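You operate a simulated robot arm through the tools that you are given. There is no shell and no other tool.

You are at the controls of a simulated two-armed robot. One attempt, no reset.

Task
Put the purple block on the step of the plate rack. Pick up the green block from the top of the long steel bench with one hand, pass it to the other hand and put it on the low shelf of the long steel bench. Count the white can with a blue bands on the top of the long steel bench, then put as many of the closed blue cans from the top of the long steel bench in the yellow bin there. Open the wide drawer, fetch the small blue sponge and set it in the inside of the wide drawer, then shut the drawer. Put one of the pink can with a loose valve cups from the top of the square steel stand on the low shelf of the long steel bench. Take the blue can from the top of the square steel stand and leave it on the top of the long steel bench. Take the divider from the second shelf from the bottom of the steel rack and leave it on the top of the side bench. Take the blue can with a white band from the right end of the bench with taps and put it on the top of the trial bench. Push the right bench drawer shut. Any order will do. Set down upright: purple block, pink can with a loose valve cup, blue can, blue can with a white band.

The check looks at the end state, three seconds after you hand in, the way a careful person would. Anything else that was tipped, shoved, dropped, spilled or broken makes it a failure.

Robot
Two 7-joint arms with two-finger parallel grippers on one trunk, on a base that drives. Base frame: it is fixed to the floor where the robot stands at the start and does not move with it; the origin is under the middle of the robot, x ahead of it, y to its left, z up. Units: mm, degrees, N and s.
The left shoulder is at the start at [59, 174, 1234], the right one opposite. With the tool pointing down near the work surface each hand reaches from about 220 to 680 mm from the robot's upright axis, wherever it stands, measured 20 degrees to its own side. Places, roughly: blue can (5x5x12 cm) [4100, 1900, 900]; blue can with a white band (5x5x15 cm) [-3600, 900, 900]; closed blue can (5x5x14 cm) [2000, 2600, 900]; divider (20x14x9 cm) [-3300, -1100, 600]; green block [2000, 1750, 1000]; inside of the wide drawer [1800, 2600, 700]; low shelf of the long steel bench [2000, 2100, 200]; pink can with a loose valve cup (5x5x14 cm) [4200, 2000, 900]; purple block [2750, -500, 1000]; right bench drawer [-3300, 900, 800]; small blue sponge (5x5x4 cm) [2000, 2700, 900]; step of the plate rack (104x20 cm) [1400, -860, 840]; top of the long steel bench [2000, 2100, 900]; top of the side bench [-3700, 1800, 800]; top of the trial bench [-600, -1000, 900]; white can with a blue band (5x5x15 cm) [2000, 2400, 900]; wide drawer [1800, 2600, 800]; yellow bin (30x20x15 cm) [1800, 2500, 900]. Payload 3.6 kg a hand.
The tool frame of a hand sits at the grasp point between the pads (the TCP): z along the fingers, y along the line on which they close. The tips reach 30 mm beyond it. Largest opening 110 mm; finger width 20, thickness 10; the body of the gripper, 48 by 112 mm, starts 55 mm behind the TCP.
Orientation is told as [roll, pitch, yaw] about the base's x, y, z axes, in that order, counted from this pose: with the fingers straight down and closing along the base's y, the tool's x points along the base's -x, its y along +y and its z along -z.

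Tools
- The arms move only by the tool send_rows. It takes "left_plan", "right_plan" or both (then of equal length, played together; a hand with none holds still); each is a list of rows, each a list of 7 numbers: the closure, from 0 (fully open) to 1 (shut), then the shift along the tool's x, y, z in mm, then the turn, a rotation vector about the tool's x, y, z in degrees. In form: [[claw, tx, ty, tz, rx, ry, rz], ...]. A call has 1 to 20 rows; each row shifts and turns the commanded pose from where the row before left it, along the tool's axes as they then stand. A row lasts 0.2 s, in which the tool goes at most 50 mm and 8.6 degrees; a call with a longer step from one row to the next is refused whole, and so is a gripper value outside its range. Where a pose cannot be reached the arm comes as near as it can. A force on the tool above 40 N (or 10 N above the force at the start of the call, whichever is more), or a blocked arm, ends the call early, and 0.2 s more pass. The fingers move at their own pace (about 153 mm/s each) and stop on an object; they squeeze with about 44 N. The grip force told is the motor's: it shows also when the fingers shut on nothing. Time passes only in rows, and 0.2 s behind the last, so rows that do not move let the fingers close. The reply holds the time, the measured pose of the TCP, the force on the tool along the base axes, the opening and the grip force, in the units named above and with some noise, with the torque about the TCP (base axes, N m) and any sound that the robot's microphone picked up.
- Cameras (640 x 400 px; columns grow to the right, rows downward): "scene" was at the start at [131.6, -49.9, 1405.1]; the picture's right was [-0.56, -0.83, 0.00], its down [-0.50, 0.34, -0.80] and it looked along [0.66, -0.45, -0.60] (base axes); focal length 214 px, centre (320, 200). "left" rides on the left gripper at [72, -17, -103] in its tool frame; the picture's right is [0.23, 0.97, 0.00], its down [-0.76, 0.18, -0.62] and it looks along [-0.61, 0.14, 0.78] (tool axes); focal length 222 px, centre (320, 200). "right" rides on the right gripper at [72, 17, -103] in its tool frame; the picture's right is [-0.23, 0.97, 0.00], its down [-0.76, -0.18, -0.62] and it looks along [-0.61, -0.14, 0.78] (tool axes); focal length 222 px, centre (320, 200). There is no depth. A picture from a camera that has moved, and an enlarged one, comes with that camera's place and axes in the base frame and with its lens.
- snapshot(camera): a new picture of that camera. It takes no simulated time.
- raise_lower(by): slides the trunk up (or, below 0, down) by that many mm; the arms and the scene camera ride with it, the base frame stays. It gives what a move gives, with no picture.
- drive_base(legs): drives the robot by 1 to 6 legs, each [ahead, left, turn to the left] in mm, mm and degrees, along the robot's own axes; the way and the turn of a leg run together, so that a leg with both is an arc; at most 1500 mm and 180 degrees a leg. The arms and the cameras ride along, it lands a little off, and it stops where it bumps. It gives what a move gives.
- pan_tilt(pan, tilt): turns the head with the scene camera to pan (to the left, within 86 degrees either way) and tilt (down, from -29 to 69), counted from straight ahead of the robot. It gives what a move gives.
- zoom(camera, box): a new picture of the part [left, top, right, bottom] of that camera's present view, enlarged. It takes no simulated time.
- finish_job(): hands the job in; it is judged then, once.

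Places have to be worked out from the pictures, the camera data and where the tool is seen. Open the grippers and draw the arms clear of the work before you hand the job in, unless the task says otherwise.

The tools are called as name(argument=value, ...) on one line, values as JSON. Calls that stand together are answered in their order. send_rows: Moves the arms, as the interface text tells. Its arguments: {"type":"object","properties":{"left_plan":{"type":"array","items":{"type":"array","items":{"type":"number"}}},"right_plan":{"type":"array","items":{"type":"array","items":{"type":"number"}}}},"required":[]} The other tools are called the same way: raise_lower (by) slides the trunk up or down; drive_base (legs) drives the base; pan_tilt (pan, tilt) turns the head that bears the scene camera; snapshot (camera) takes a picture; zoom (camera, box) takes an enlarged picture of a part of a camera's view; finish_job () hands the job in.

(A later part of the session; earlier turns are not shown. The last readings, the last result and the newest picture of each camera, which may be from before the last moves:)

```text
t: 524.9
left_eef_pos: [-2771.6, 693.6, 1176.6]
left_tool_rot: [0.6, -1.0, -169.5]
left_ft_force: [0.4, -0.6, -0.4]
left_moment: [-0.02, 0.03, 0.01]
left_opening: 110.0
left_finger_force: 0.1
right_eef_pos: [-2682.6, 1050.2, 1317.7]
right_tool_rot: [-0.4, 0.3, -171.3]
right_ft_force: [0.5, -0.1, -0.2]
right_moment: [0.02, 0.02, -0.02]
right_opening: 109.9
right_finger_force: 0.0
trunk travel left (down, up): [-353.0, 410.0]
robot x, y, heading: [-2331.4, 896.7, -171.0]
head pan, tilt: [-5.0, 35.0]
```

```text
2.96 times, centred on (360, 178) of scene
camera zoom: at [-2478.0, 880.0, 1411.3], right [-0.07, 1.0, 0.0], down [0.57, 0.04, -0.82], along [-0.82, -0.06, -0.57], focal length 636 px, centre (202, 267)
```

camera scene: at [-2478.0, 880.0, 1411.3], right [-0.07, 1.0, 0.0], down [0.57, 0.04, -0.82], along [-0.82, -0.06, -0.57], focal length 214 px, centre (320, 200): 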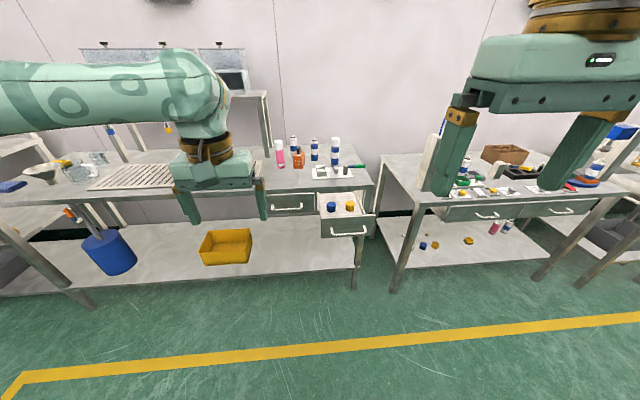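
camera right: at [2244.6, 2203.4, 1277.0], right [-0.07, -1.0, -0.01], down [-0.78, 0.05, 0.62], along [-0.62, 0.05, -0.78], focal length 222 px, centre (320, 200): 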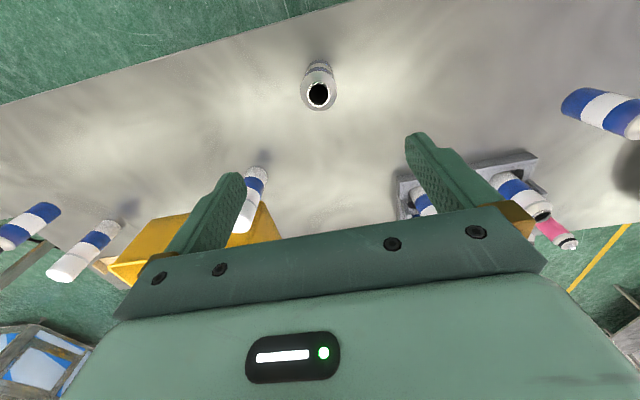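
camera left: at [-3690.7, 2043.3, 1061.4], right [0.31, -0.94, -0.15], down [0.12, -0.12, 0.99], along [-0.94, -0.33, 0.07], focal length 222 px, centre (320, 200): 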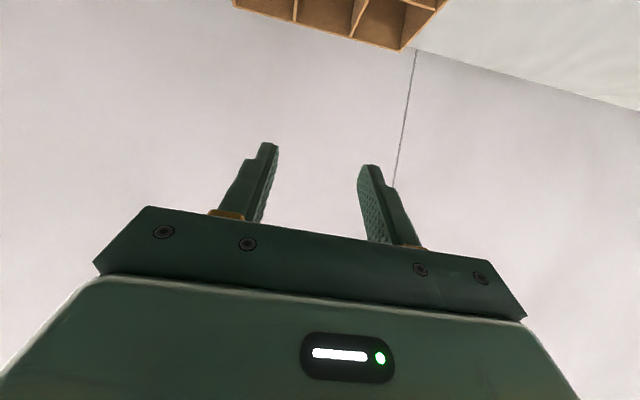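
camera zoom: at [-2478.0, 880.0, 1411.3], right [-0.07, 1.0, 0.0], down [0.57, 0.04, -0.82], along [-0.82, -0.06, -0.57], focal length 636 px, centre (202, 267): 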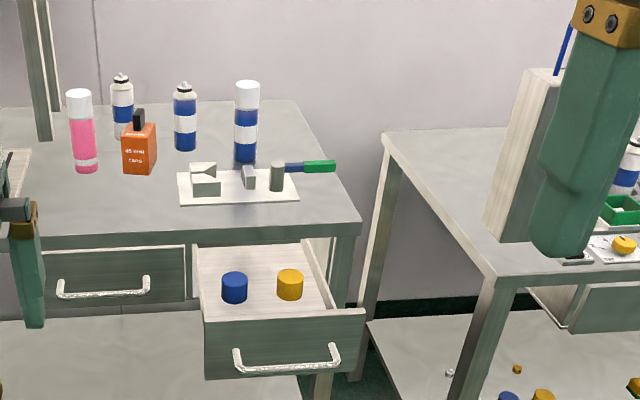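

I can see the right drawer open about 155 mm with two plugs inside, and the capped blue can with a white band behind the tool board. I'll shut the drawer first with the closed right hand. Here I pose the hand in free space.

send_rows(right_plan=[[1, -19, 0, 38, 0, 0, 0], [1, -19, 0, 38, 0, 0, 0], [1, -19, 0, 38, 0, 0, 0], [1, -19, 0, 38, 0, 0, 0], [1, -19, 0, 38, 0, 0, 0], [1, -19, 0, 38, 0, 0, 0], [1, -19, 0, 38, 0, 0, 0], [1, -19, 0, 38, 0, 0, 0], [1, 0, 0, 0, 0, -8, 0], [1, 0, 0, 0, 0, -8, 0], [1, 0, 0, 0, 0, -8, 0], [1, 0, 0, 0, 0, -8, 0], [1, 0, 0, 0, 0, -8, 0], [1, 15.8, 0, 34.4, 0, 0, 0], [1, 15.8, 0, 34.4, 0, 0, 0], [1, 15.8, 0, 34.4, 0, 0, 0], [1, 15.8, 0, 34.4, 0, 0, 0], [1, 15.8, 0, 34.4, 0, 0, 0], [1, 15.8, 0, 34.4, 0, 0, 0], [1, 0, 0, 0, 0, 0, 0]])

pan_tilt(pan=-15, tilt=40)

snapshot(camera="scene")

snapshot(camera="right")

```text
t: 529.1
left_eef_pos: [-2772.3, 693.8, 1177.2]
left_tool_rot: [0.6, -1.2, -169.4]
left_ft_force: [0.1, 0.5, 0.5]
left_moment: [-0.01, -0.02, 0.03]
left_opening: 110.0
left_finger_force: 0.0
right_eef_pos: [-2880.2, 998.4, 914.9]
right_tool_rot: [-1.0, -38.6, -170.8]
right_ft_force: [-0.6, -0.9, 0.1]
right_moment: [0.01, -0.01, 0.0]
right_opening: 0.1
right_finger_force: 37.6
right hand out of reach, approached as far as the arm can: row 14, 15, 16, 17, 18, 19
trunk travel left (down, up): [-353.0, 410.0]
robot x, y, heading: [-2329.3, 894.7, -170.8]
head pan, tilt: [-5.0, 35.0]
```

```text
t: 529.9
left_eef_pos: [-2772.3, 694.7, 1176.7]
left_tool_rot: [0.7, -1.0, -169.5]
left_ft_force: [0.3, 0.7, -0.2]
left_moment: [0.03, -0.01, -0.03]
left_opening: 110.1
left_finger_force: 0.1
right_eef_pos: [-2880.3, 999.3, 914.8]
right_tool_rot: [-1.1, -38.7, -170.7]
right_ft_force: [-0.2, 0.4, -0.7]
right_moment: [-0.02, 0.01, 0.0]
right_opening: 0.0
right_finger_force: 37.6
trunk travel left (down, up): [-353.0, 410.0]
robot x, y, heading: [-2329.4, 898.8, -171.0]
head pan, tilt: [-15.0, 40.0]
```

```text
taken
camera scene: at [-2474.8, 895.0, 1403.8], right [0.1, 0.99, 0.0], down [0.64, -0.07, -0.77], along [-0.76, 0.08, -0.64], focal length 214 px, centre (320, 200)
```

scene: 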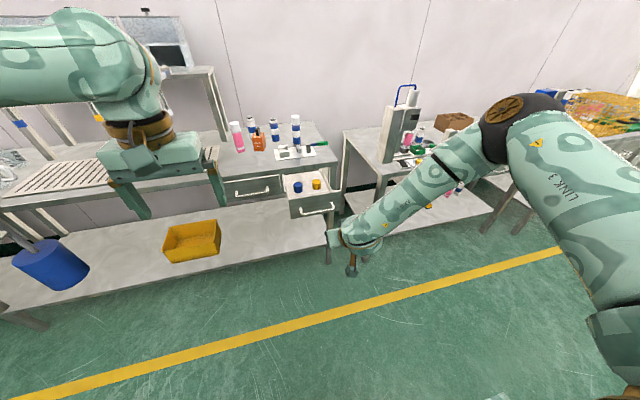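

```text
taken
camera right: at [-2758.1, 1000.4, 948.8], right [-0.03, -0.99, 0.13], down [-0.23, 0.13, 0.96], along [-0.97, 0.0, -0.23], focal length 222 px, centre (320, 200)
```

right: 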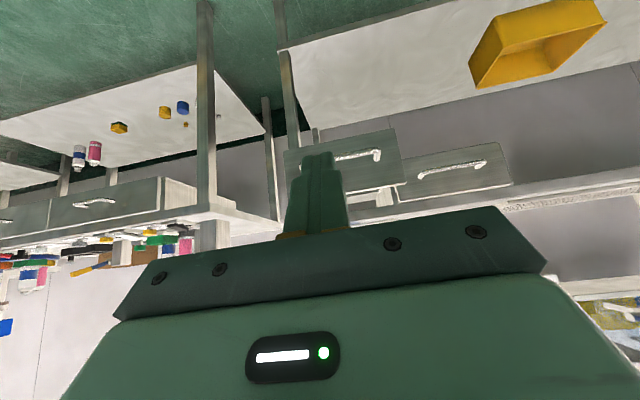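

The hand stopped at z=915, so I'll lower the trunk 118 mm to bring the fingertips level with the upper part of the drawer front.

raise_lower(by=-118)

drive_base(legs=[[120, 0, 0]])

snapshot(camera="right")

snapshot(camera="scene")

```text
t: 531.3
left_eef_pos: [-2772.4, 694.0, 1059.5]
left_tool_rot: [0.6, -1.0, -169.4]
left_ft_force: [0.0, 0.1, -0.1]
left_moment: [0.01, 0.02, -0.01]
left_opening: 110.2
left_finger_force: 0.0
right_eef_pos: [-2880.5, 999.3, 744.9]
right_tool_rot: [-1.1, -32.5, -170.9]
right_ft_force: [0.0, -0.9, -0.2]
right_moment: [0.0, 0.0, -0.01]
right_opening: 0.1
right_finger_force: 37.6
trunk travel left (down, up): [-235.0, 528.0]
robot x, y, heading: [-2330.8, 898.2, -171.1]
head pan, tilt: [-15.0, 40.0]
```

```text
t: 532.6
left_eef_pos: [-2892.9, 675.1, 1058.9]
left_tool_rot: [0.5, -0.8, -169.5]
left_ft_force: [-0.4, -0.3, -0.2]
left_moment: [0.0, -0.06, -0.03]
left_opening: 110.0
left_finger_force: 0.2
right_eef_pos: [-3000.2, 979.8, 744.7]
right_tool_rot: [-0.9, -32.4, -170.8]
right_ft_force: [-0.7, -0.5, 0.1]
right_moment: [0.0, -0.04, 0.01]
right_opening: 0.0
right_finger_force: 38.4
trunk travel left (down, up): [-235.0, 528.0]
robot x, y, heading: [-2452.7, 879.3, -170.9]
head pan, tilt: [-15.0, 40.0]
```

```text
taken
camera right: at [-2882.1, 980.7, 792.1], right [-0.04, -0.99, 0.11], down [-0.33, 0.12, 0.94], along [-0.94, 0.0, -0.33], focal length 222 px, centre (320, 200)
```

right: 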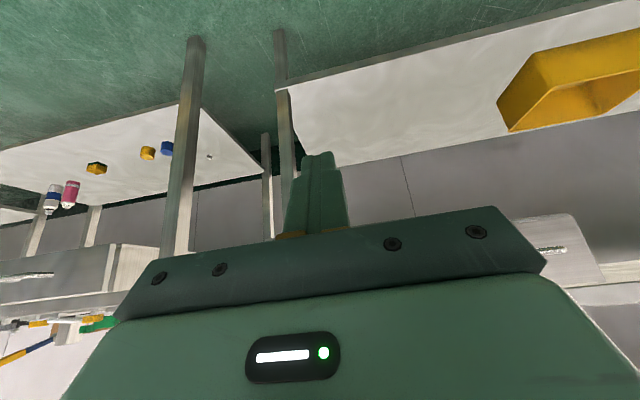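

```text
taken
camera scene: at [-2644.0, 868.2, 1282.7], right [0.1, 0.99, 0.0], down [0.64, -0.07, -0.76], along [-0.76, 0.08, -0.64], focal length 214 px, centre (320, 200)
```

scene: 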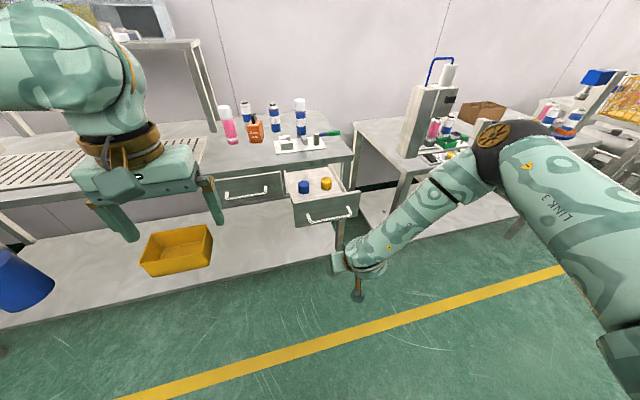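

The hand went lower than wanted; the bar is at z≈738 and the panel top at ≈798. I'll raise the hand 55 mm so that the tips meet the panel above its handle.

send_rows(right_plan=[[1, -14.7, 0, -23.2, 0, 0, 0], [1, -14.7, 0, -23.2, 0, 0, 0], [1, 0, 0, 0, 0, 0, 0]])

drive_base(legs=[[120, 0, 0]])

snapshot(camera="right")

zoom(camera="scene", box=[220, 100, 440, 300])

```text
t: 533.4
left_eef_pos: [-2891.3, 674.7, 1058.9]
left_tool_rot: [0.7, -1.0, -169.5]
left_ft_force: [-0.3, -0.3, 0.3]
left_moment: [-0.01, 0.01, -0.02]
left_opening: 109.8
left_finger_force: 0.0
right_eef_pos: [-2999.7, 980.5, 800.5]
right_tool_rot: [-1.0, -32.4, -170.8]
right_ft_force: [0.2, 0.8, -0.3]
right_moment: [-0.01, 0.04, 0.0]
right_opening: 0.0
right_finger_force: 38.2
trunk travel left (down, up): [-235.0, 528.0]
robot x, y, heading: [-2453.3, 876.1, -170.9]
head pan, tilt: [-15.0, 40.0]
```

```text
t: 534.6
left_eef_pos: [-3011.0, 654.2, 1058.1]
left_tool_rot: [0.7, -0.8, -169.6]
left_ft_force: [-0.4, -0.8, 0.3]
left_moment: [0.02, -0.04, 0.02]
left_opening: 110.1
left_finger_force: 0.0
right_eef_pos: [-3118.1, 960.1, 799.7]
right_tool_rot: [-1.0, -32.4, -170.7]
right_ft_force: [-0.3, -0.1, 0.3]
right_moment: [0.01, -0.01, 0.02]
right_opening: 0.0
right_finger_force: 37.6
trunk travel left (down, up): [-235.0, 528.0]
robot x, y, heading: [-2571.6, 857.6, -171.1]
head pan, tilt: [-15.0, 40.0]
```

```text
taken
camera right: at [-3001.4, 961.1, 847.7], right [-0.04, -0.99, 0.11], down [-0.33, 0.12, 0.94], along [-0.94, 0.0, -0.33], focal length 222 px, centre (320, 200)
```

right: 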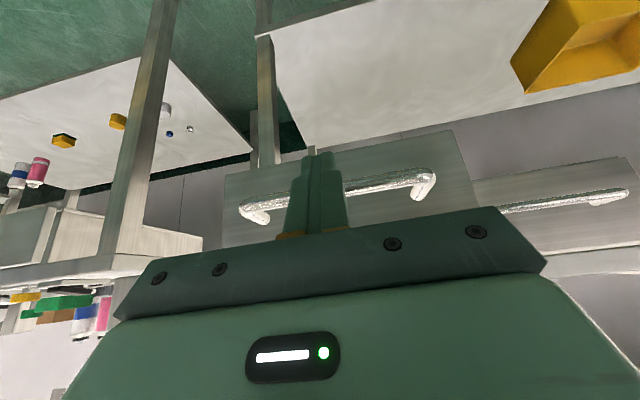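

```text
2.00 times, centred on (330, 200) of scene
camera zoom: at [-2763.1, 849.2, 1282.7], right [0.1, 0.99, 0.0], down [0.64, -0.07, -0.76], along [-0.76, 0.08, -0.64], focal length 429 px, centre (300, 200)
```

zoom: 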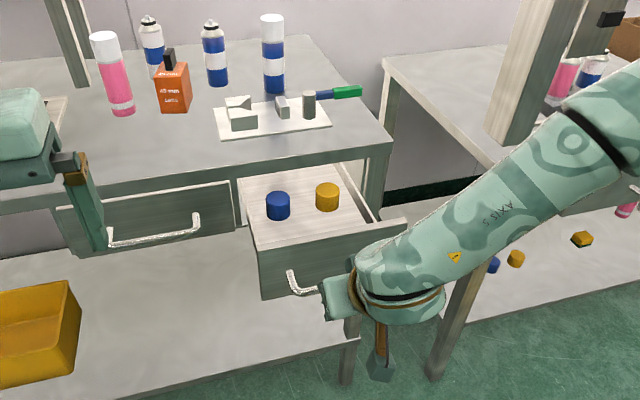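

The tips are right at the handle and panel. I'll push forward in small steps and watch how the drawer responds.

drive_base(legs=[[40, 0, 0]])

snapshot(camera="right")

zoom(camera="scene", box=[220, 100, 440, 300])

```text
t: 535.5
left_eef_pos: [-3051.2, 648.4, 1056.9]
left_tool_rot: [0.6, -0.9, -169.3]
left_ft_force: [-0.7, -0.4, 1.1]
left_moment: [0.01, -0.06, -0.01]
left_opening: 109.9
left_finger_force: 0.2
right_eef_pos: [-3158.3, 953.6, 799.5]
right_tool_rot: [-1.0, -32.3, -170.9]
right_ft_force: [-1.4, -1.1, -0.6]
right_moment: [0.01, -0.03, 0.02]
right_opening: 0.0
right_finger_force: 37.8
trunk travel left (down, up): [-235.0, 528.0]
robot x, y, heading: [-2608.1, 857.6, -170.9]
head pan, tilt: [-15.0, 40.0]
```

```text
taken
camera right: at [-3041.6, 954.7, 847.4], right [-0.04, -0.99, 0.11], down [-0.33, 0.12, 0.94], along [-0.94, 0.0, -0.33], focal length 222 px, centre (320, 200)
```

right: 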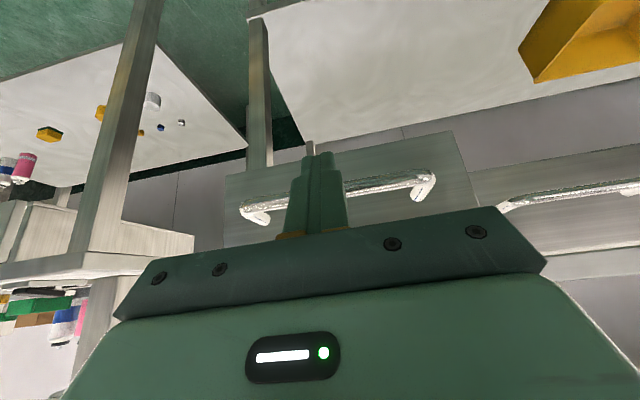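

```text
2.00 times, centred on (330, 200) of scene
camera zoom: at [-2803.4, 842.8, 1282.6], right [0.1, 0.99, 0.0], down [0.64, -0.07, -0.76], along [-0.76, 0.08, -0.64], focal length 429 px, centre (300, 200)
```

zoom: 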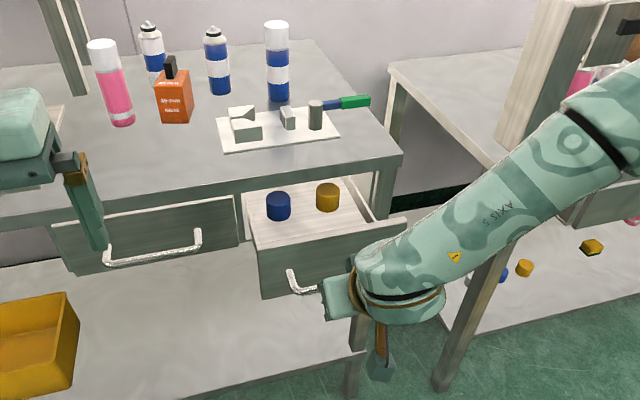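

The drawer is moving in with the hand, plugs standing. I'll keep pushing.

drive_base(legs=[[40, 0, 0]])

drive_base(legs=[[40, 0, 0]])

snapshot(camera="right")

zoom(camera="scene", box=[220, 100, 440, 300])

```text
t: 536.4
left_eef_pos: [-3091.2, 642.3, 1058.0]
left_tool_rot: [0.7, -0.7, -169.5]
left_ft_force: [-0.2, -0.5, -0.7]
left_moment: [0.0, -0.06, 0.0]
left_opening: 110.0
left_finger_force: 0.1
right_eef_pos: [-3198.4, 948.4, 800.8]
right_tool_rot: [-1.1, -32.3, -170.8]
right_ft_force: [-0.2, 0.2, -0.7]
right_moment: [0.01, 0.0, -0.02]
right_opening: 0.0
right_finger_force: 37.4
trunk travel left (down, up): [-235.0, 528.0]
robot x, y, heading: [-2650.6, 846.6, -170.6]
head pan, tilt: [-15.0, 40.0]
```

```text
t: 537.2
left_eef_pos: [-3129.9, 636.2, 1057.3]
left_tool_rot: [0.6, -0.8, -169.4]
left_ft_force: [-0.1, 0.0, 0.1]
left_moment: [0.0, -0.04, -0.04]
left_opening: 110.4
left_finger_force: 0.0
right_eef_pos: [-3238.0, 940.6, 799.2]
right_tool_rot: [-1.0, -32.2, -170.9]
right_ft_force: [-0.5, 0.5, -0.4]
right_moment: [0.04, 0.02, 0.0]
right_opening: 0.1
right_finger_force: 38.0
trunk travel left (down, up): [-235.0, 528.0]
robot x, y, heading: [-2684.9, 842.8, -171.2]
head pan, tilt: [-15.0, 40.0]
```

```text
taken
camera right: at [-3120.8, 942.4, 847.4], right [-0.04, -0.99, 0.11], down [-0.33, 0.12, 0.94], along [-0.94, 0.01, -0.33], focal length 222 px, centre (320, 200)
```

right: 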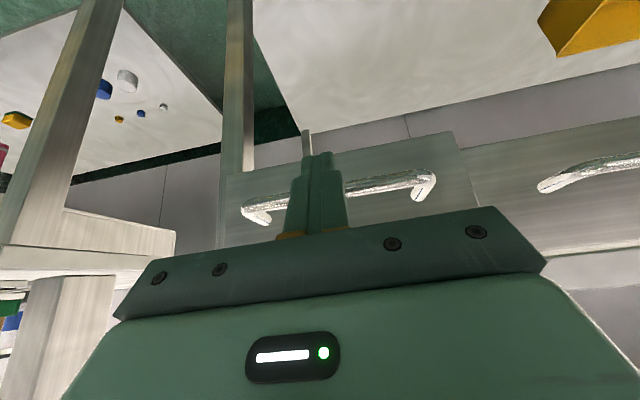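

```text
2.00 times, centred on (330, 200) of scene
camera zoom: at [-2882.3, 830.3, 1282.6], right [0.1, 0.99, 0.0], down [0.64, -0.07, -0.76], along [-0.76, 0.08, -0.64], focal length 429 px, centre (300, 200)
```

zoom: 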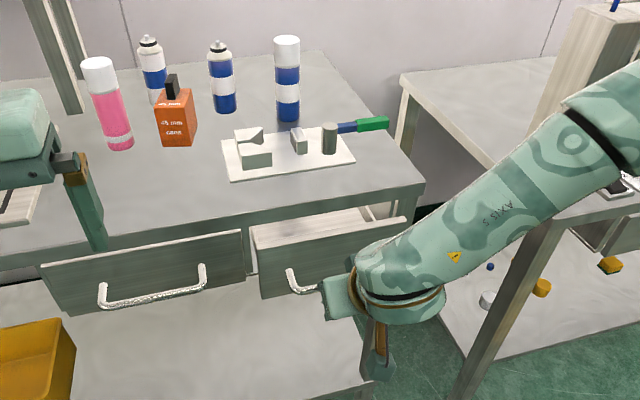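

drive_base(legs=[[30, 0, 0]])

drive_base(legs=[[25, 0, 0]])

drive_base(legs=[[20, 0, 0]])

snapshot(camera="right")

zoom(camera="scene", box=[220, 100, 440, 300])

```text
t: 538.1
left_eef_pos: [-3158.4, 629.0, 1059.3]
left_tool_rot: [0.8, -0.8, -169.4]
left_ft_force: [-1.5, -0.1, 0.3]
left_moment: [0.01, -0.04, -0.01]
left_opening: 110.1
left_finger_force: 0.0
right_eef_pos: [-3268.5, 936.1, 799.4]
right_tool_rot: [-1.0, -32.4, -170.9]
right_ft_force: [0.0, -0.3, -0.9]
right_moment: [0.01, -0.04, 0.02]
right_opening: 0.1
right_finger_force: 38.2
trunk travel left (down, up): [-235.0, 528.0]
robot x, y, heading: [-2716.1, 835.8, -170.8]
head pan, tilt: [-15.0, 40.0]
```

```text
t: 538.9
left_eef_pos: [-3182.5, 627.3, 1058.5]
left_tool_rot: [0.7, -0.8, -169.5]
left_ft_force: [-0.5, 0.8, -0.8]
left_moment: [0.04, 0.0, -0.01]
left_opening: 110.4
left_finger_force: 0.0
right_eef_pos: [-3291.1, 932.8, 799.2]
right_tool_rot: [-0.9, -32.4, -171.0]
right_ft_force: [6.9, 1.4, -1.1]
right_moment: [0.03, -0.18, 0.06]
right_opening: 0.2
right_finger_force: 37.7
trunk travel left (down, up): [-235.0, 528.0]
robot x, y, heading: [-2740.4, 833.1, -170.8]
head pan, tilt: [-15.0, 40.0]
```

```text
t: 539.8
left_eef_pos: [-3199.6, 624.9, 1058.5]
left_tool_rot: [0.8, -1.0, -169.6]
left_ft_force: [0.7, 0.6, 0.5]
left_moment: [0.0, -0.01, 0.01]
left_opening: 109.7
left_finger_force: 0.0
right_eef_pos: [-3295.3, 934.3, 793.7]
right_tool_rot: [-0.9, -30.8, -170.8]
right_ft_force: [0.9, 0.2, -1.2]
right_moment: [-0.03, -0.04, -0.02]
right_opening: 0.1
right_finger_force: 37.6
trunk travel left (down, up): [-235.0, 528.0]
robot x, y, heading: [-2756.7, 830.3, -171.3]
head pan, tilt: [-15.0, 40.0]
stopped in leg 1: the force on the tool passed its limit at 66 N (the readings are from after the stop); the commanded pose is now the measured one
```

```text
taken
camera right: at [-3179.7, 934.2, 844.6], right [-0.05, -0.99, 0.1], down [-0.36, 0.11, 0.93], along [-0.93, 0.01, -0.36], focal length 222 px, centre (320, 200)
```

right: 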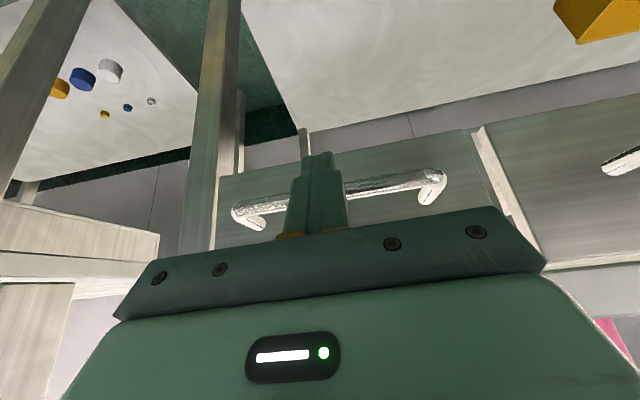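

```text
2.00 times, centred on (330, 200) of scene
camera zoom: at [-2949.9, 820.0, 1283.1], right [0.11, 0.99, 0.0], down [0.64, -0.07, -0.77], along [-0.76, 0.08, -0.64], focal length 429 px, centre (300, 200)
```

zoom: 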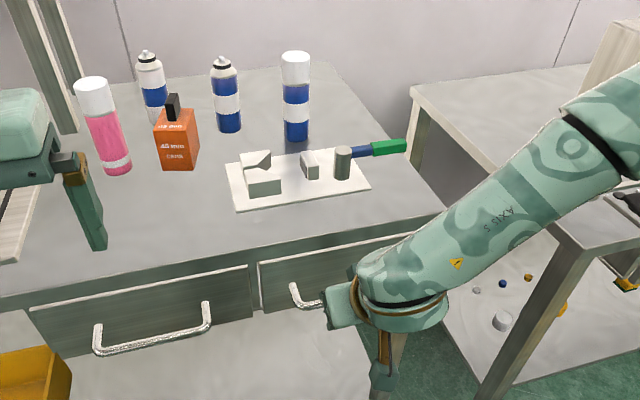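

The drawer stopped firmly. I'll back away and check that it's flush with its neighbour.

drive_base(legs=[[-200, 0, 0]])

send_rows(right_plan=[[1, -20, -15, -30, 0, 0, 0], [1, -20, -20, -35, 0, 0, 0], [1, -20, -20, -35, 0, 0, 0], [1, -20, -20, -35, 0, 0, 0], [1, -20, -20, -35, 0, 0, 0], [1, 0, 0, -35, 0, 8, 0], [1, 0, 0, -35, 0, 8, 0], [1, 0, 0, -20, 0, 8, 0], [0.5, 0, 0, 0, 0, 7, 0], [0, 0, 0, 0, 0, 0, 0]])

pan_tilt(pan=-12, tilt=40)

snapshot(camera="scene")

zoom(camera="scene", box=[200, 120, 420, 280])

```text
t: 541.4
left_eef_pos: [-3001.2, 656.5, 1059.0]
left_tool_rot: [0.7, -1.1, -169.7]
left_ft_force: [0.6, 0.7, 0.8]
left_moment: [0.03, 0.0, 0.01]
left_opening: 110.1
left_finger_force: 0.1
right_eef_pos: [-3097.4, 964.6, 794.1]
right_tool_rot: [-1.1, -30.7, -170.7]
right_ft_force: [0.3, -0.2, 0.6]
right_moment: [0.0, 0.0, -0.01]
right_opening: 0.1
right_finger_force: 37.9
trunk travel left (down, up): [-235.0, 528.0]
robot x, y, heading: [-2561.4, 857.8, -171.4]
head pan, tilt: [-15.0, 40.0]
```

```text
t: 543.6
left_eef_pos: [-3001.9, 657.2, 1059.1]
left_tool_rot: [0.6, -1.0, -169.5]
left_ft_force: [0.1, 0.1, -0.6]
left_moment: [0.01, 0.03, -0.04]
left_opening: 110.1
left_finger_force: 0.1
right_eef_pos: [-3073.5, 1060.2, 1072.4]
right_tool_rot: [-0.8, 0.3, -171.3]
right_ft_force: [0.3, 0.2, -0.1]
right_moment: [0.01, -0.02, 0.02]
right_opening: 109.9
right_finger_force: 0.1
trunk travel left (down, up): [-235.0, 528.0]
robot x, y, heading: [-2558.4, 859.1, -171.1]
head pan, tilt: [-15.0, 40.0]
```

```text
t: 544.2
left_eef_pos: [-3002.4, 656.7, 1058.4]
left_tool_rot: [0.7, -1.0, -169.5]
left_ft_force: [0.2, -0.4, -0.2]
left_moment: [-0.01, -0.01, -0.01]
left_opening: 109.8
left_finger_force: 0.1
right_eef_pos: [-3074.4, 1059.7, 1074.8]
right_tool_rot: [-0.8, 0.4, -171.3]
right_ft_force: [-0.1, -0.3, 0.6]
right_moment: [-0.01, -0.02, -0.01]
right_opening: 109.9
right_finger_force: 0.0
trunk travel left (down, up): [-235.0, 528.0]
robot x, y, heading: [-2555.7, 864.2, -171.0]
head pan, tilt: [-12.0, 40.0]
```

```text
taken
camera scene: at [-2753.2, 846.5, 1283.0], right [0.05, 1.0, 0.0], down [0.64, -0.03, -0.77], along [-0.76, 0.04, -0.64], focal length 214 px, centre (320, 200)
```

scene: 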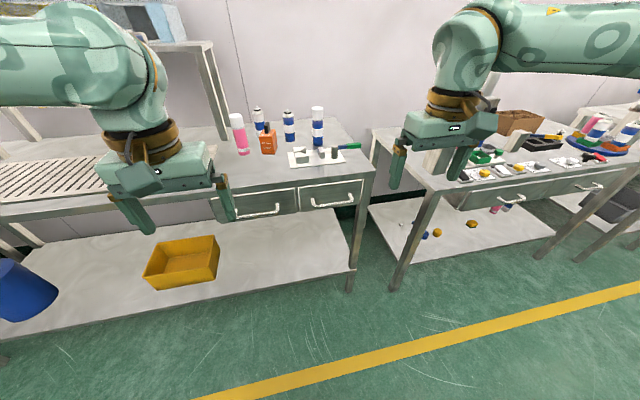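

```text
2.50 times, centred on (310, 200) of scene
camera zoom: at [-2753.2, 846.5, 1283.0], right [0.05, 1.0, 0.0], down [0.64, -0.03, -0.77], along [-0.76, 0.04, -0.64], focal length 536 px, centre (345, 200)
```

zoom: 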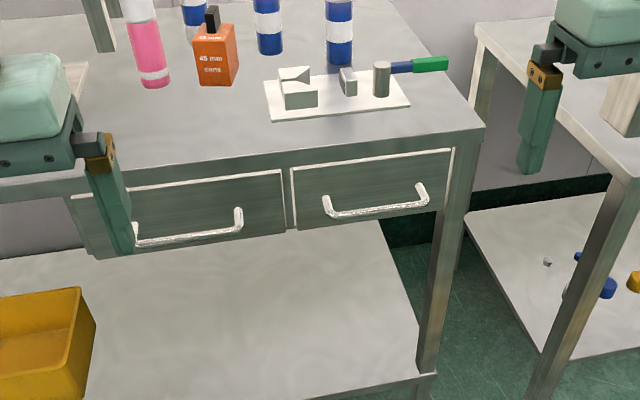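

The right drawer is shut. Now the capped blue can: I estimate it at X'≈-3432, Y'≈1445 on the bench top at z≈873. I'll raise the trunk, pull the hands in, and drive up to the bench.

raise_lower(by=118)

send_rows(left_plan=[[0, 30, 0, 0, 0, 0, 0], [0, 30, 0, 0, 0, 0, 0], [0, 30, 0, 0, 0, 0, 0], [0, 0, 0, 0, 0, 0, 0], [0, 0, 0, 0, 0, 0, 0]], right_plan=[[0, 30, 22, 0, 0, 0, 0], [0, 30, 22, 0, 0, 0, 0], [0, 30, 22, 0, 0, 0, 0], [0, 30, 22, 0, 0, 0, 0], [0, 0, 0, 0, 0, 0, 0]])

drive_base(legs=[[400, 0, 0], [100, 0, 0]])

pan_tilt(pan=-10, tilt=45)

snapshot(camera="scene")

snapshot(camera="right")

```text
t: 545.7
left_eef_pos: [-3001.8, 656.4, 1175.9]
left_tool_rot: [0.7, -1.0, -169.5]
left_ft_force: [0.4, 0.0, -0.7]
left_moment: [0.01, 0.01, -0.03]
left_opening: 110.0
left_finger_force: 0.0
right_eef_pos: [-3076.4, 1059.9, 1191.1]
right_tool_rot: [-0.8, 0.3, -171.3]
right_ft_force: [0.8, -0.2, -0.3]
right_moment: [-0.01, -0.01, 0.01]
right_opening: 110.0
right_finger_force: 0.0
trunk travel left (down, up): [-353.0, 410.0]
robot x, y, heading: [-2559.4, 857.0, -171.0]
head pan, tilt: [-12.0, 40.0]
```

```text
t: 546.9
left_eef_pos: [-2913.9, 672.7, 1175.2]
left_tool_rot: [0.7, -1.0, -169.5]
left_ft_force: [0.3, 0.2, 0.2]
left_moment: [0.0, -0.02, 0.0]
left_opening: 110.2
left_finger_force: 0.1
right_eef_pos: [-2942.8, 991.6, 1192.1]
right_tool_rot: [-0.9, 0.4, -171.2]
right_ft_force: [0.0, 0.4, 0.3]
right_moment: [-0.06, 0.02, 0.0]
right_opening: 110.0
right_finger_force: 0.1
trunk travel left (down, up): [-353.0, 410.0]
robot x, y, heading: [-2562.3, 859.9, -171.1]
head pan, tilt: [-12.0, 40.0]
```

```text
t: 550.1
left_eef_pos: [-3403.5, 596.9, 1174.5]
left_tool_rot: [0.7, -0.9, -169.6]
left_ft_force: [0.3, 0.0, 0.2]
left_moment: [0.04, 0.0, -0.03]
left_opening: 110.1
left_finger_force: 0.0
right_eef_pos: [-3433.2, 912.3, 1190.8]
right_tool_rot: [-0.9, 0.3, -171.3]
right_ft_force: [-0.9, -0.2, 0.5]
right_moment: [0.01, -0.01, 0.01]
right_opening: 110.0
right_finger_force: 0.1
trunk travel left (down, up): [-353.0, 410.0]
robot x, y, heading: [-3049.3, 784.8, -171.2]
head pan, tilt: [-12.0, 40.0]
```

```text
t: 550.8
left_eef_pos: [-3402.4, 595.7, 1175.0]
left_tool_rot: [0.8, -0.9, -169.6]
left_ft_force: [-0.6, 0.3, 1.3]
left_moment: [0.02, -0.03, 0.01]
left_opening: 110.0
left_finger_force: 0.1
right_eef_pos: [-3433.4, 915.2, 1190.6]
right_tool_rot: [-0.9, 0.2, -171.3]
right_ft_force: [0.0, -0.4, 0.3]
right_moment: [-0.01, 0.01, -0.03]
right_opening: 110.1
right_finger_force: 0.0
trunk travel left (down, up): [-353.0, 410.0]
robot x, y, heading: [-3046.2, 780.5, -171.1]
head pan, tilt: [-10.0, 45.0]
```

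```text
taken
camera scene: at [-3189.4, 774.6, 1396.5], right [0.02, 1.0, 0.0], down [0.71, -0.01, -0.71], along [-0.71, 0.01, -0.71], focal length 214 px, centre (320, 200)
```

scene: 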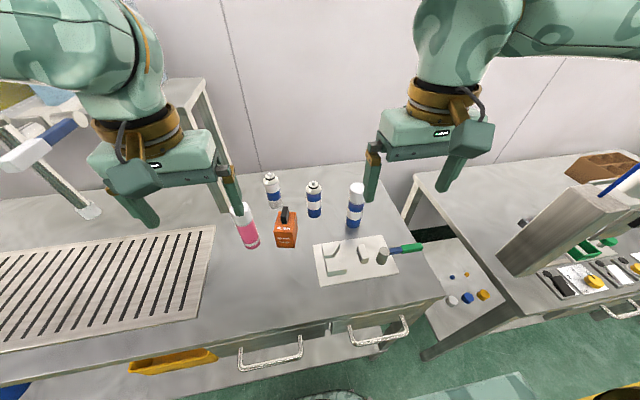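

```text
taken
camera right: at [-3359.4, 907.0, 1294.2], right [-0.08, -1.0, -0.02], down [-0.78, 0.05, 0.62], along [-0.62, 0.06, -0.78], focal length 222 px, centre (320, 200)
```

right: 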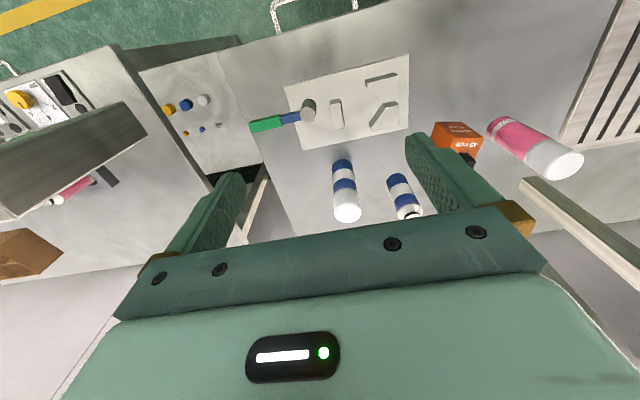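

I'll zoom both cameras on the capped blue can.

zoom(camera="scene", box=[290, 160, 430, 260])

zoom(camera="right", box=[270, 130, 450, 240])

```text
4.00 times, centred on (360, 210) of scene
camera zoom: at [-3189.4, 774.6, 1396.5], right [0.02, 1.0, 0.0], down [0.71, -0.01, -0.71], along [-0.71, 0.01, -0.71], focal length 858 px, centre (160, 160)
```

zoom: 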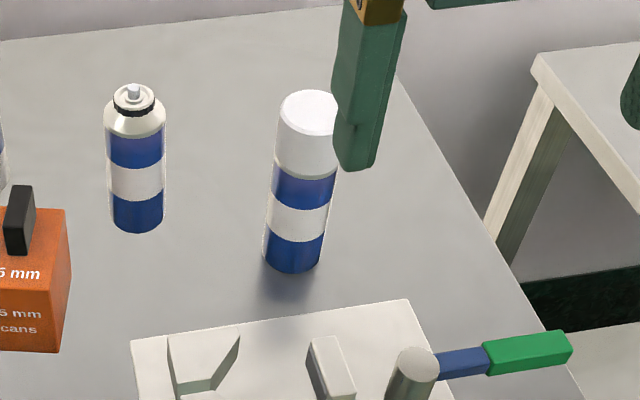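

```text
3.56 times, centred on (360, 185) of right
camera zoom: at [-3359.4, 907.0, 1294.2], right [-0.08, -1.0, -0.02], down [-0.78, 0.05, 0.62], along [-0.62, 0.06, -0.78], focal length 790 px, centre (178, 253)
```

zoom: 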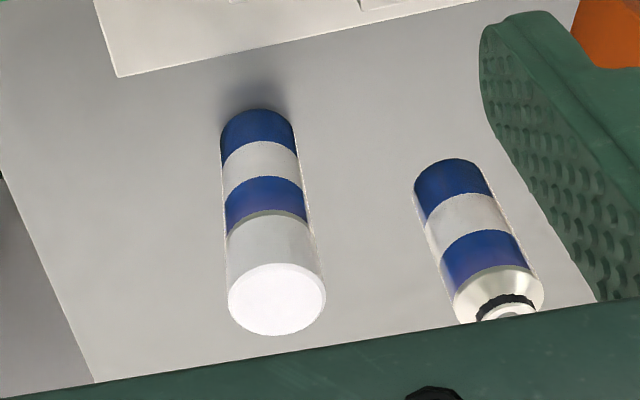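

Both views agree on (-3604, 883) with the base at z≈873. I'll move the right hand above it.

send_rows(right_plan=[[0.2, -40, 1, 0, -0.9, 0, 0], [0.2, -40, 1, 0, 0, 0, 0], [0.2, -40, 1, 10, 0, 0, 0], [0.2, -40, 1, 20, 0, 0, 0], [0.2, -13.4, 0.3, 30, 0, 0, 0], [0.2, 0, 0, 20, 0, 0, 0], [0.2, 0, 0, 0, 0, 0, 0]])

snapshot(camera="right")

zoom(camera="scene", box=[280, 100, 440, 240])

```text
t: 552.4
left_eef_pos: [-3402.0, 597.6, 1176.0]
left_tool_rot: [0.8, -1.0, -169.7]
left_ft_force: [-0.2, -0.1, 0.3]
left_moment: [0.0, 0.0, 0.01]
left_opening: 110.0
left_finger_force: 0.0
right_eef_pos: [-3603.9, 882.7, 1111.0]
right_tool_rot: [0.0, 0.2, -171.3]
right_ft_force: [0.3, 0.1, 0.1]
right_moment: [0.03, -0.01, -0.06]
right_opening: 87.9
right_finger_force: 0.1
trunk travel left (down, up): [-353.0, 410.0]
robot x, y, heading: [-3051.1, 779.1, -171.2]
head pan, tilt: [-10.0, 45.0]
```

```text
taken
camera right: at [-3530.3, 877.9, 1213.8], right [-0.08, -1.0, 0.0], down [-0.78, 0.06, 0.62], along [-0.62, 0.05, -0.78], focal length 222 px, centre (320, 200)
```

right: 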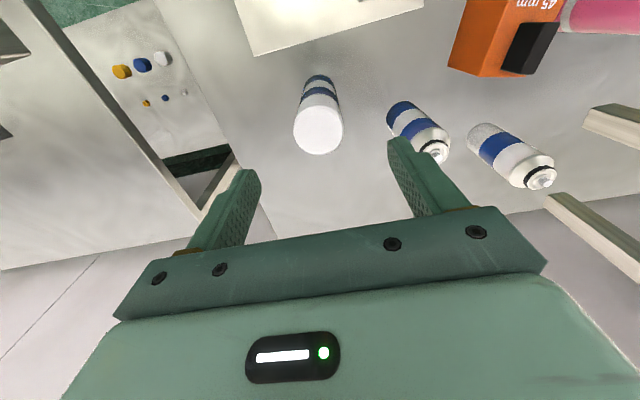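

```text
2.86 times, centred on (360, 170) of scene
camera zoom: at [-3189.2, 774.5, 1396.5], right [0.02, 1.0, 0.0], down [0.71, -0.01, -0.71], along [-0.71, 0.01, -0.71], focal length 613 px, centre (206, 286)
```

zoom: 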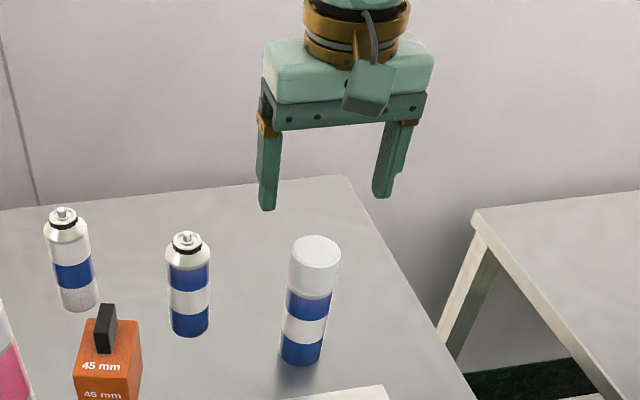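

Centred over the cap. I'll descend to z≈981 and grip.

send_rows(right_plan=[[0.2, 0, 0, 40, 0, 0, 0], [0.2, 0, 0, 40, 0, 0, 0], [0.2, 0, 0, 30, 0, 0, 0], [0.2, 0, 0, 20, 0, 0, 0], [0.2, 0, 0, 0, 0, 0, 0]])

snapshot(camera="right")

```text
t: 553.5
left_eef_pos: [-3402.3, 596.5, 1175.4]
left_tool_rot: [0.7, -1.0, -169.6]
left_ft_force: [0.7, 0.3, 0.8]
left_moment: [0.04, 0.01, -0.02]
left_opening: 109.7
left_finger_force: 0.1
right_eef_pos: [-3601.8, 883.7, 980.0]
right_tool_rot: [0.0, 0.2, -171.4]
right_ft_force: [0.1, 0.3, -0.1]
right_moment: [0.03, -0.03, 0.01]
right_opening: 88.0
right_finger_force: 0.1
trunk travel left (down, up): [-353.0, 410.0]
robot x, y, heading: [-3050.7, 783.9, -171.1]
head pan, tilt: [-10.0, 45.0]
```

```text
taken
camera right: at [-3529.1, 878.1, 1083.2], right [-0.08, -1.0, 0.0], down [-0.78, 0.06, 0.62], along [-0.62, 0.05, -0.78], focal length 222 px, centre (320, 200)
```

right: 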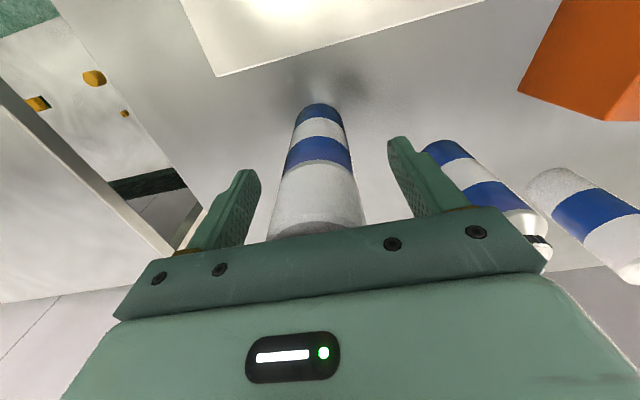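

send_rows(right_plan=[[0.4, 0, 0, 0, 0, 0, 0], [1, 0, 0, 0, 0, 0, 0], [1, 0, 0, 0, 0, 0, 0], [1, 0, 0, 0, 0, 0, 0], [1, 0, 0, -10, 0, 0, 0], [1, 0, 0, -25, 0, 0, 0], [1, 0, 0, -35, 0, 0, 0], [1, 0, 0, -40, 0, 0, 0], [1, 0, 0, -40, 0, 0, 0], [1, 0, 0, -40, 0, 0, 0], [1, 0, 0, 0, 0, 0, 0]])

snapshot(camera="right")

snapshot(camera="scene")

```text
t: 556.0
left_eef_pos: [-3401.9, 598.1, 1175.1]
left_tool_rot: [0.7, -1.1, -169.6]
left_ft_force: [-0.6, -0.5, -0.4]
left_moment: [0.02, -0.01, -0.01]
left_opening: 110.1
left_finger_force: 0.1
right_eef_pos: [-3604.1, 883.0, 1172.5]
right_tool_rot: [0.0, 0.4, -171.3]
right_ft_force: [0.1, -0.8, -2.0]
right_moment: [-0.04, -0.01, 0.0]
right_opening: 44.2
right_finger_force: 43.9
trunk travel left (down, up): [-353.0, 410.0]
robot x, y, heading: [-3052.2, 783.2, -170.9]
head pan, tilt: [-10.0, 45.0]
```

```text
taken
camera right: at [-3530.5, 878.6, 1273.7], right [-0.08, -1.0, 0.0], down [-0.78, 0.06, 0.62], along [-0.62, 0.05, -0.79], focal length 222 px, centre (320, 200)
```

right: 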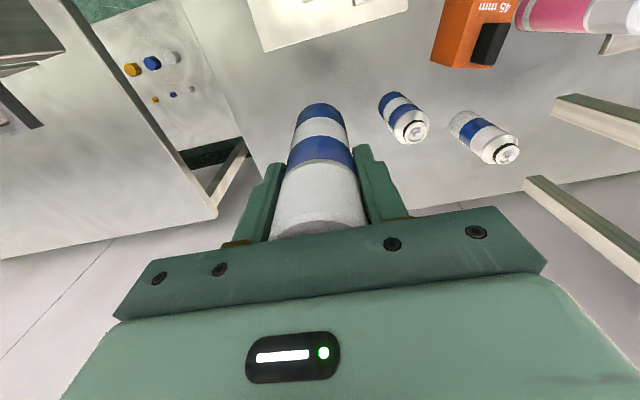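

```text
taken
camera scene: at [-3190.1, 774.7, 1396.4], right [0.02, 1.0, 0.0], down [0.71, -0.01, -0.71], along [-0.71, 0.01, -0.71], focal length 214 px, centre (320, 200)
```

scene: 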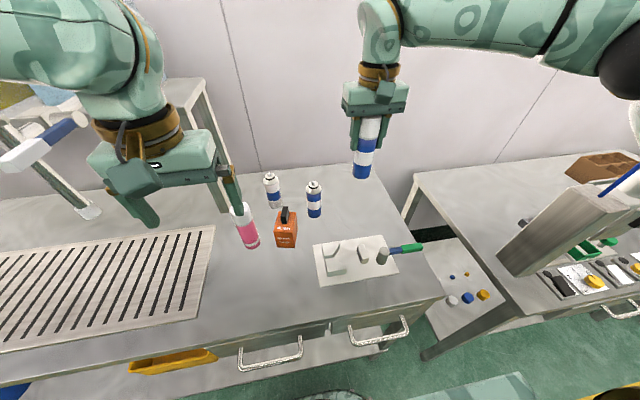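

The can is held firmly (44 mm). I'll back away, go along to the corridor, and turn to face the trial bench.

drive_base(legs=[[-560, 0, 0], [0, 1270, 0], [0, 0, 90]])

pan_tilt(pan=40, tilt=25)

snapshot(camera="scene")

```text
t: 569.0
left_eef_pos: [-2115.4, -750.3, 1176.1]
left_tool_rot: [0.7, -1.0, -81.0]
left_ft_force: [0.1, 0.4, 0.3]
left_moment: [-0.03, 0.0, -0.01]
left_opening: 110.1
left_finger_force: 0.1
right_eef_pos: [-2408.0, -944.1, 1170.6]
right_tool_rot: [0.0, 0.3, -82.6]
right_ft_force: [-0.2, 0.5, -1.4]
right_moment: [0.0, -0.01, -0.01]
right_opening: 44.0
right_finger_force: 43.6
trunk travel left (down, up): [-353.0, 410.0]
robot x, y, heading: [-2293.3, -394.5, -82.7]
head pan, tilt: [-10.0, 45.0]
```

```text
t: 570.2
left_eef_pos: [-2116.6, -750.5, 1175.4]
left_tool_rot: [0.7, -1.0, -81.0]
left_ft_force: [0.2, -0.4, 0.3]
left_moment: [-0.01, 0.0, 0.0]
left_opening: 110.0
left_finger_force: 0.1
right_eef_pos: [-2407.1, -943.9, 1170.5]
right_tool_rot: [0.0, 0.3, -82.6]
right_ft_force: [-0.2, 0.3, -2.8]
right_moment: [0.01, 0.0, 0.0]
right_opening: 44.0
right_finger_force: 43.9
trunk travel left (down, up): [-353.0, 410.0]
robot x, y, heading: [-2292.7, -387.7, -82.9]
head pan, tilt: [40.0, 25.0]
```

```text
taken
camera scene: at [-2218.3, -514.9, 1427.0], right [-0.68, -0.74, 0.0], down [-0.31, 0.29, -0.91], along [0.67, -0.61, -0.42], focal length 214 px, centre (320, 200)
```

scene: 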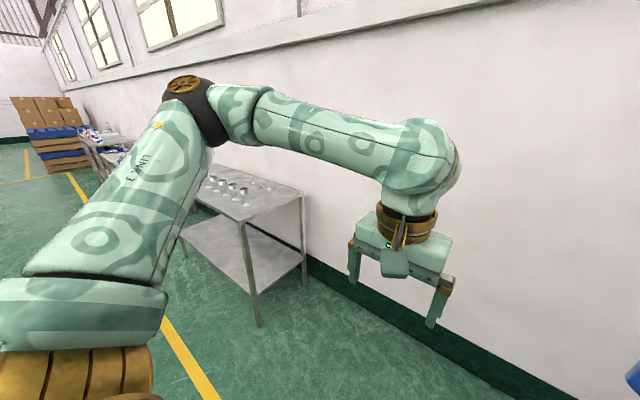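

The trial bench's near (west) end looks free. I'll align with the wall and slide along to it.

drive_base(legs=[[0, 0, 1.9], [0, 1180, 0]])

pan_tilt(pan=0, tilt=45)

snapshot(camera="scene")

zoom(camera="scene", box=[160, 110, 480, 290])

```text
t: 576.6
left_eef_pos: [-933.6, -550.3, 1175.9]
left_tool_rot: [0.7, -1.1, -79.0]
left_ft_force: [0.2, 0.0, 1.2]
left_moment: [0.0, -0.01, 0.01]
left_opening: 110.0
left_finger_force: 0.1
right_eef_pos: [-1218.8, -753.7, 1170.2]
right_tool_rot: [0.0, 0.2, -80.7]
right_ft_force: [-0.1, -0.3, -1.4]
right_moment: [0.02, -0.04, 0.01]
right_opening: 44.1
right_finger_force: 44.4
trunk travel left (down, up): [-353.0, 410.0]
robot x, y, heading: [-1121.6, -198.3, -80.4]
head pan, tilt: [40.0, 25.0]
```

```text
t: 577.6
left_eef_pos: [-934.1, -549.8, 1175.5]
left_tool_rot: [0.7, -1.0, -79.1]
left_ft_force: [0.1, 0.5, -0.6]
left_moment: [-0.01, -0.01, -0.04]
left_opening: 109.8
left_finger_force: 0.1
right_eef_pos: [-1219.4, -753.1, 1170.7]
right_tool_rot: [0.0, 0.3, -80.7]
right_ft_force: [0.4, -0.4, -2.1]
right_moment: [-0.02, -0.01, 0.03]
right_opening: 43.8
right_finger_force: 44.1
trunk travel left (down, up): [-353.0, 410.0]
robot x, y, heading: [-1121.6, -198.9, -80.5]
head pan, tilt: [0.0, 45.0]
```

```text
taken
camera scene: at [-1101.1, -338.2, 1396.5], right [-0.99, -0.17, 0.0], down [-0.12, 0.7, -0.71], along [0.12, -0.7, -0.71], focal length 214 px, centre (320, 200)
```

scene: 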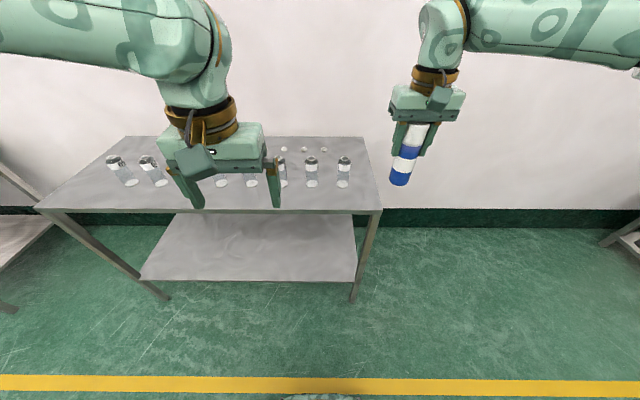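

```text
2.00 times, centred on (320, 200) of scene
camera zoom: at [-1101.1, -338.2, 1396.5], right [-0.99, -0.17, 0.0], down [-0.12, 0.7, -0.71], along [0.12, -0.7, -0.71], focal length 429 px, centre (320, 200)
```

zoom: 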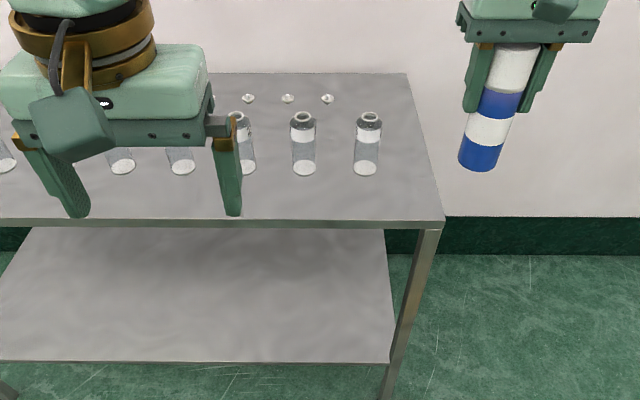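

Jars fill this end, but the east end of the trial bench was free in my first picture. I'll slide on to it.

drive_base(legs=[[0, 1035, -0.4]])

snapshot(camera="scene")

zoom(camera="scene", box=[220, 110, 540, 290])

```text
t: 583.0
left_eef_pos: [83.2, -381.3, 1175.2]
left_tool_rot: [0.7, -1.0, -79.2]
left_ft_force: [0.6, 0.4, 0.3]
left_moment: [-0.03, 0.02, -0.01]
left_opening: 110.3
left_finger_force: 0.0
right_eef_pos: [-202.4, -584.7, 1169.9]
right_tool_rot: [0.0, 0.2, -80.9]
right_ft_force: [-0.3, -0.4, -1.3]
right_moment: [0.0, 0.0, 0.02]
right_opening: 43.9
right_finger_force: 43.9
trunk travel left (down, up): [-353.0, 410.0]
robot x, y, heading: [-106.2, -28.7, -80.5]
head pan, tilt: [0.0, 45.0]
```

```text
taken
camera scene: at [-83.9, -169.1, 1396.5], right [-0.99, -0.16, 0.0], down [-0.12, 0.7, -0.71], along [0.12, -0.7, -0.71], focal length 214 px, centre (320, 200)
```

scene: 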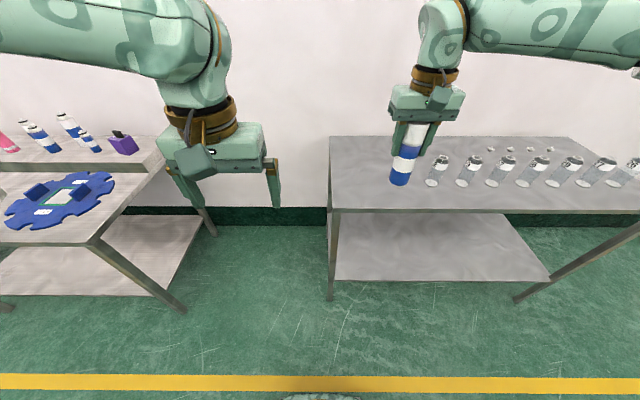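

```text
2.00 times, centred on (380, 200) of scene
camera zoom: at [-83.9, -169.1, 1396.5], right [-0.99, -0.16, 0.0], down [-0.12, 0.7, -0.71], along [0.12, -0.7, -0.71], focal length 429 px, centre (200, 200)
```

zoom: 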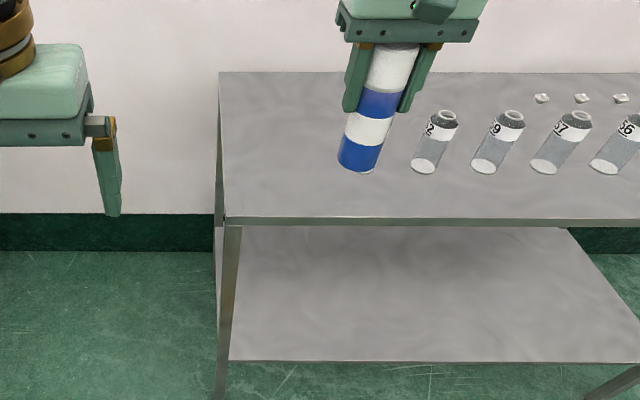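

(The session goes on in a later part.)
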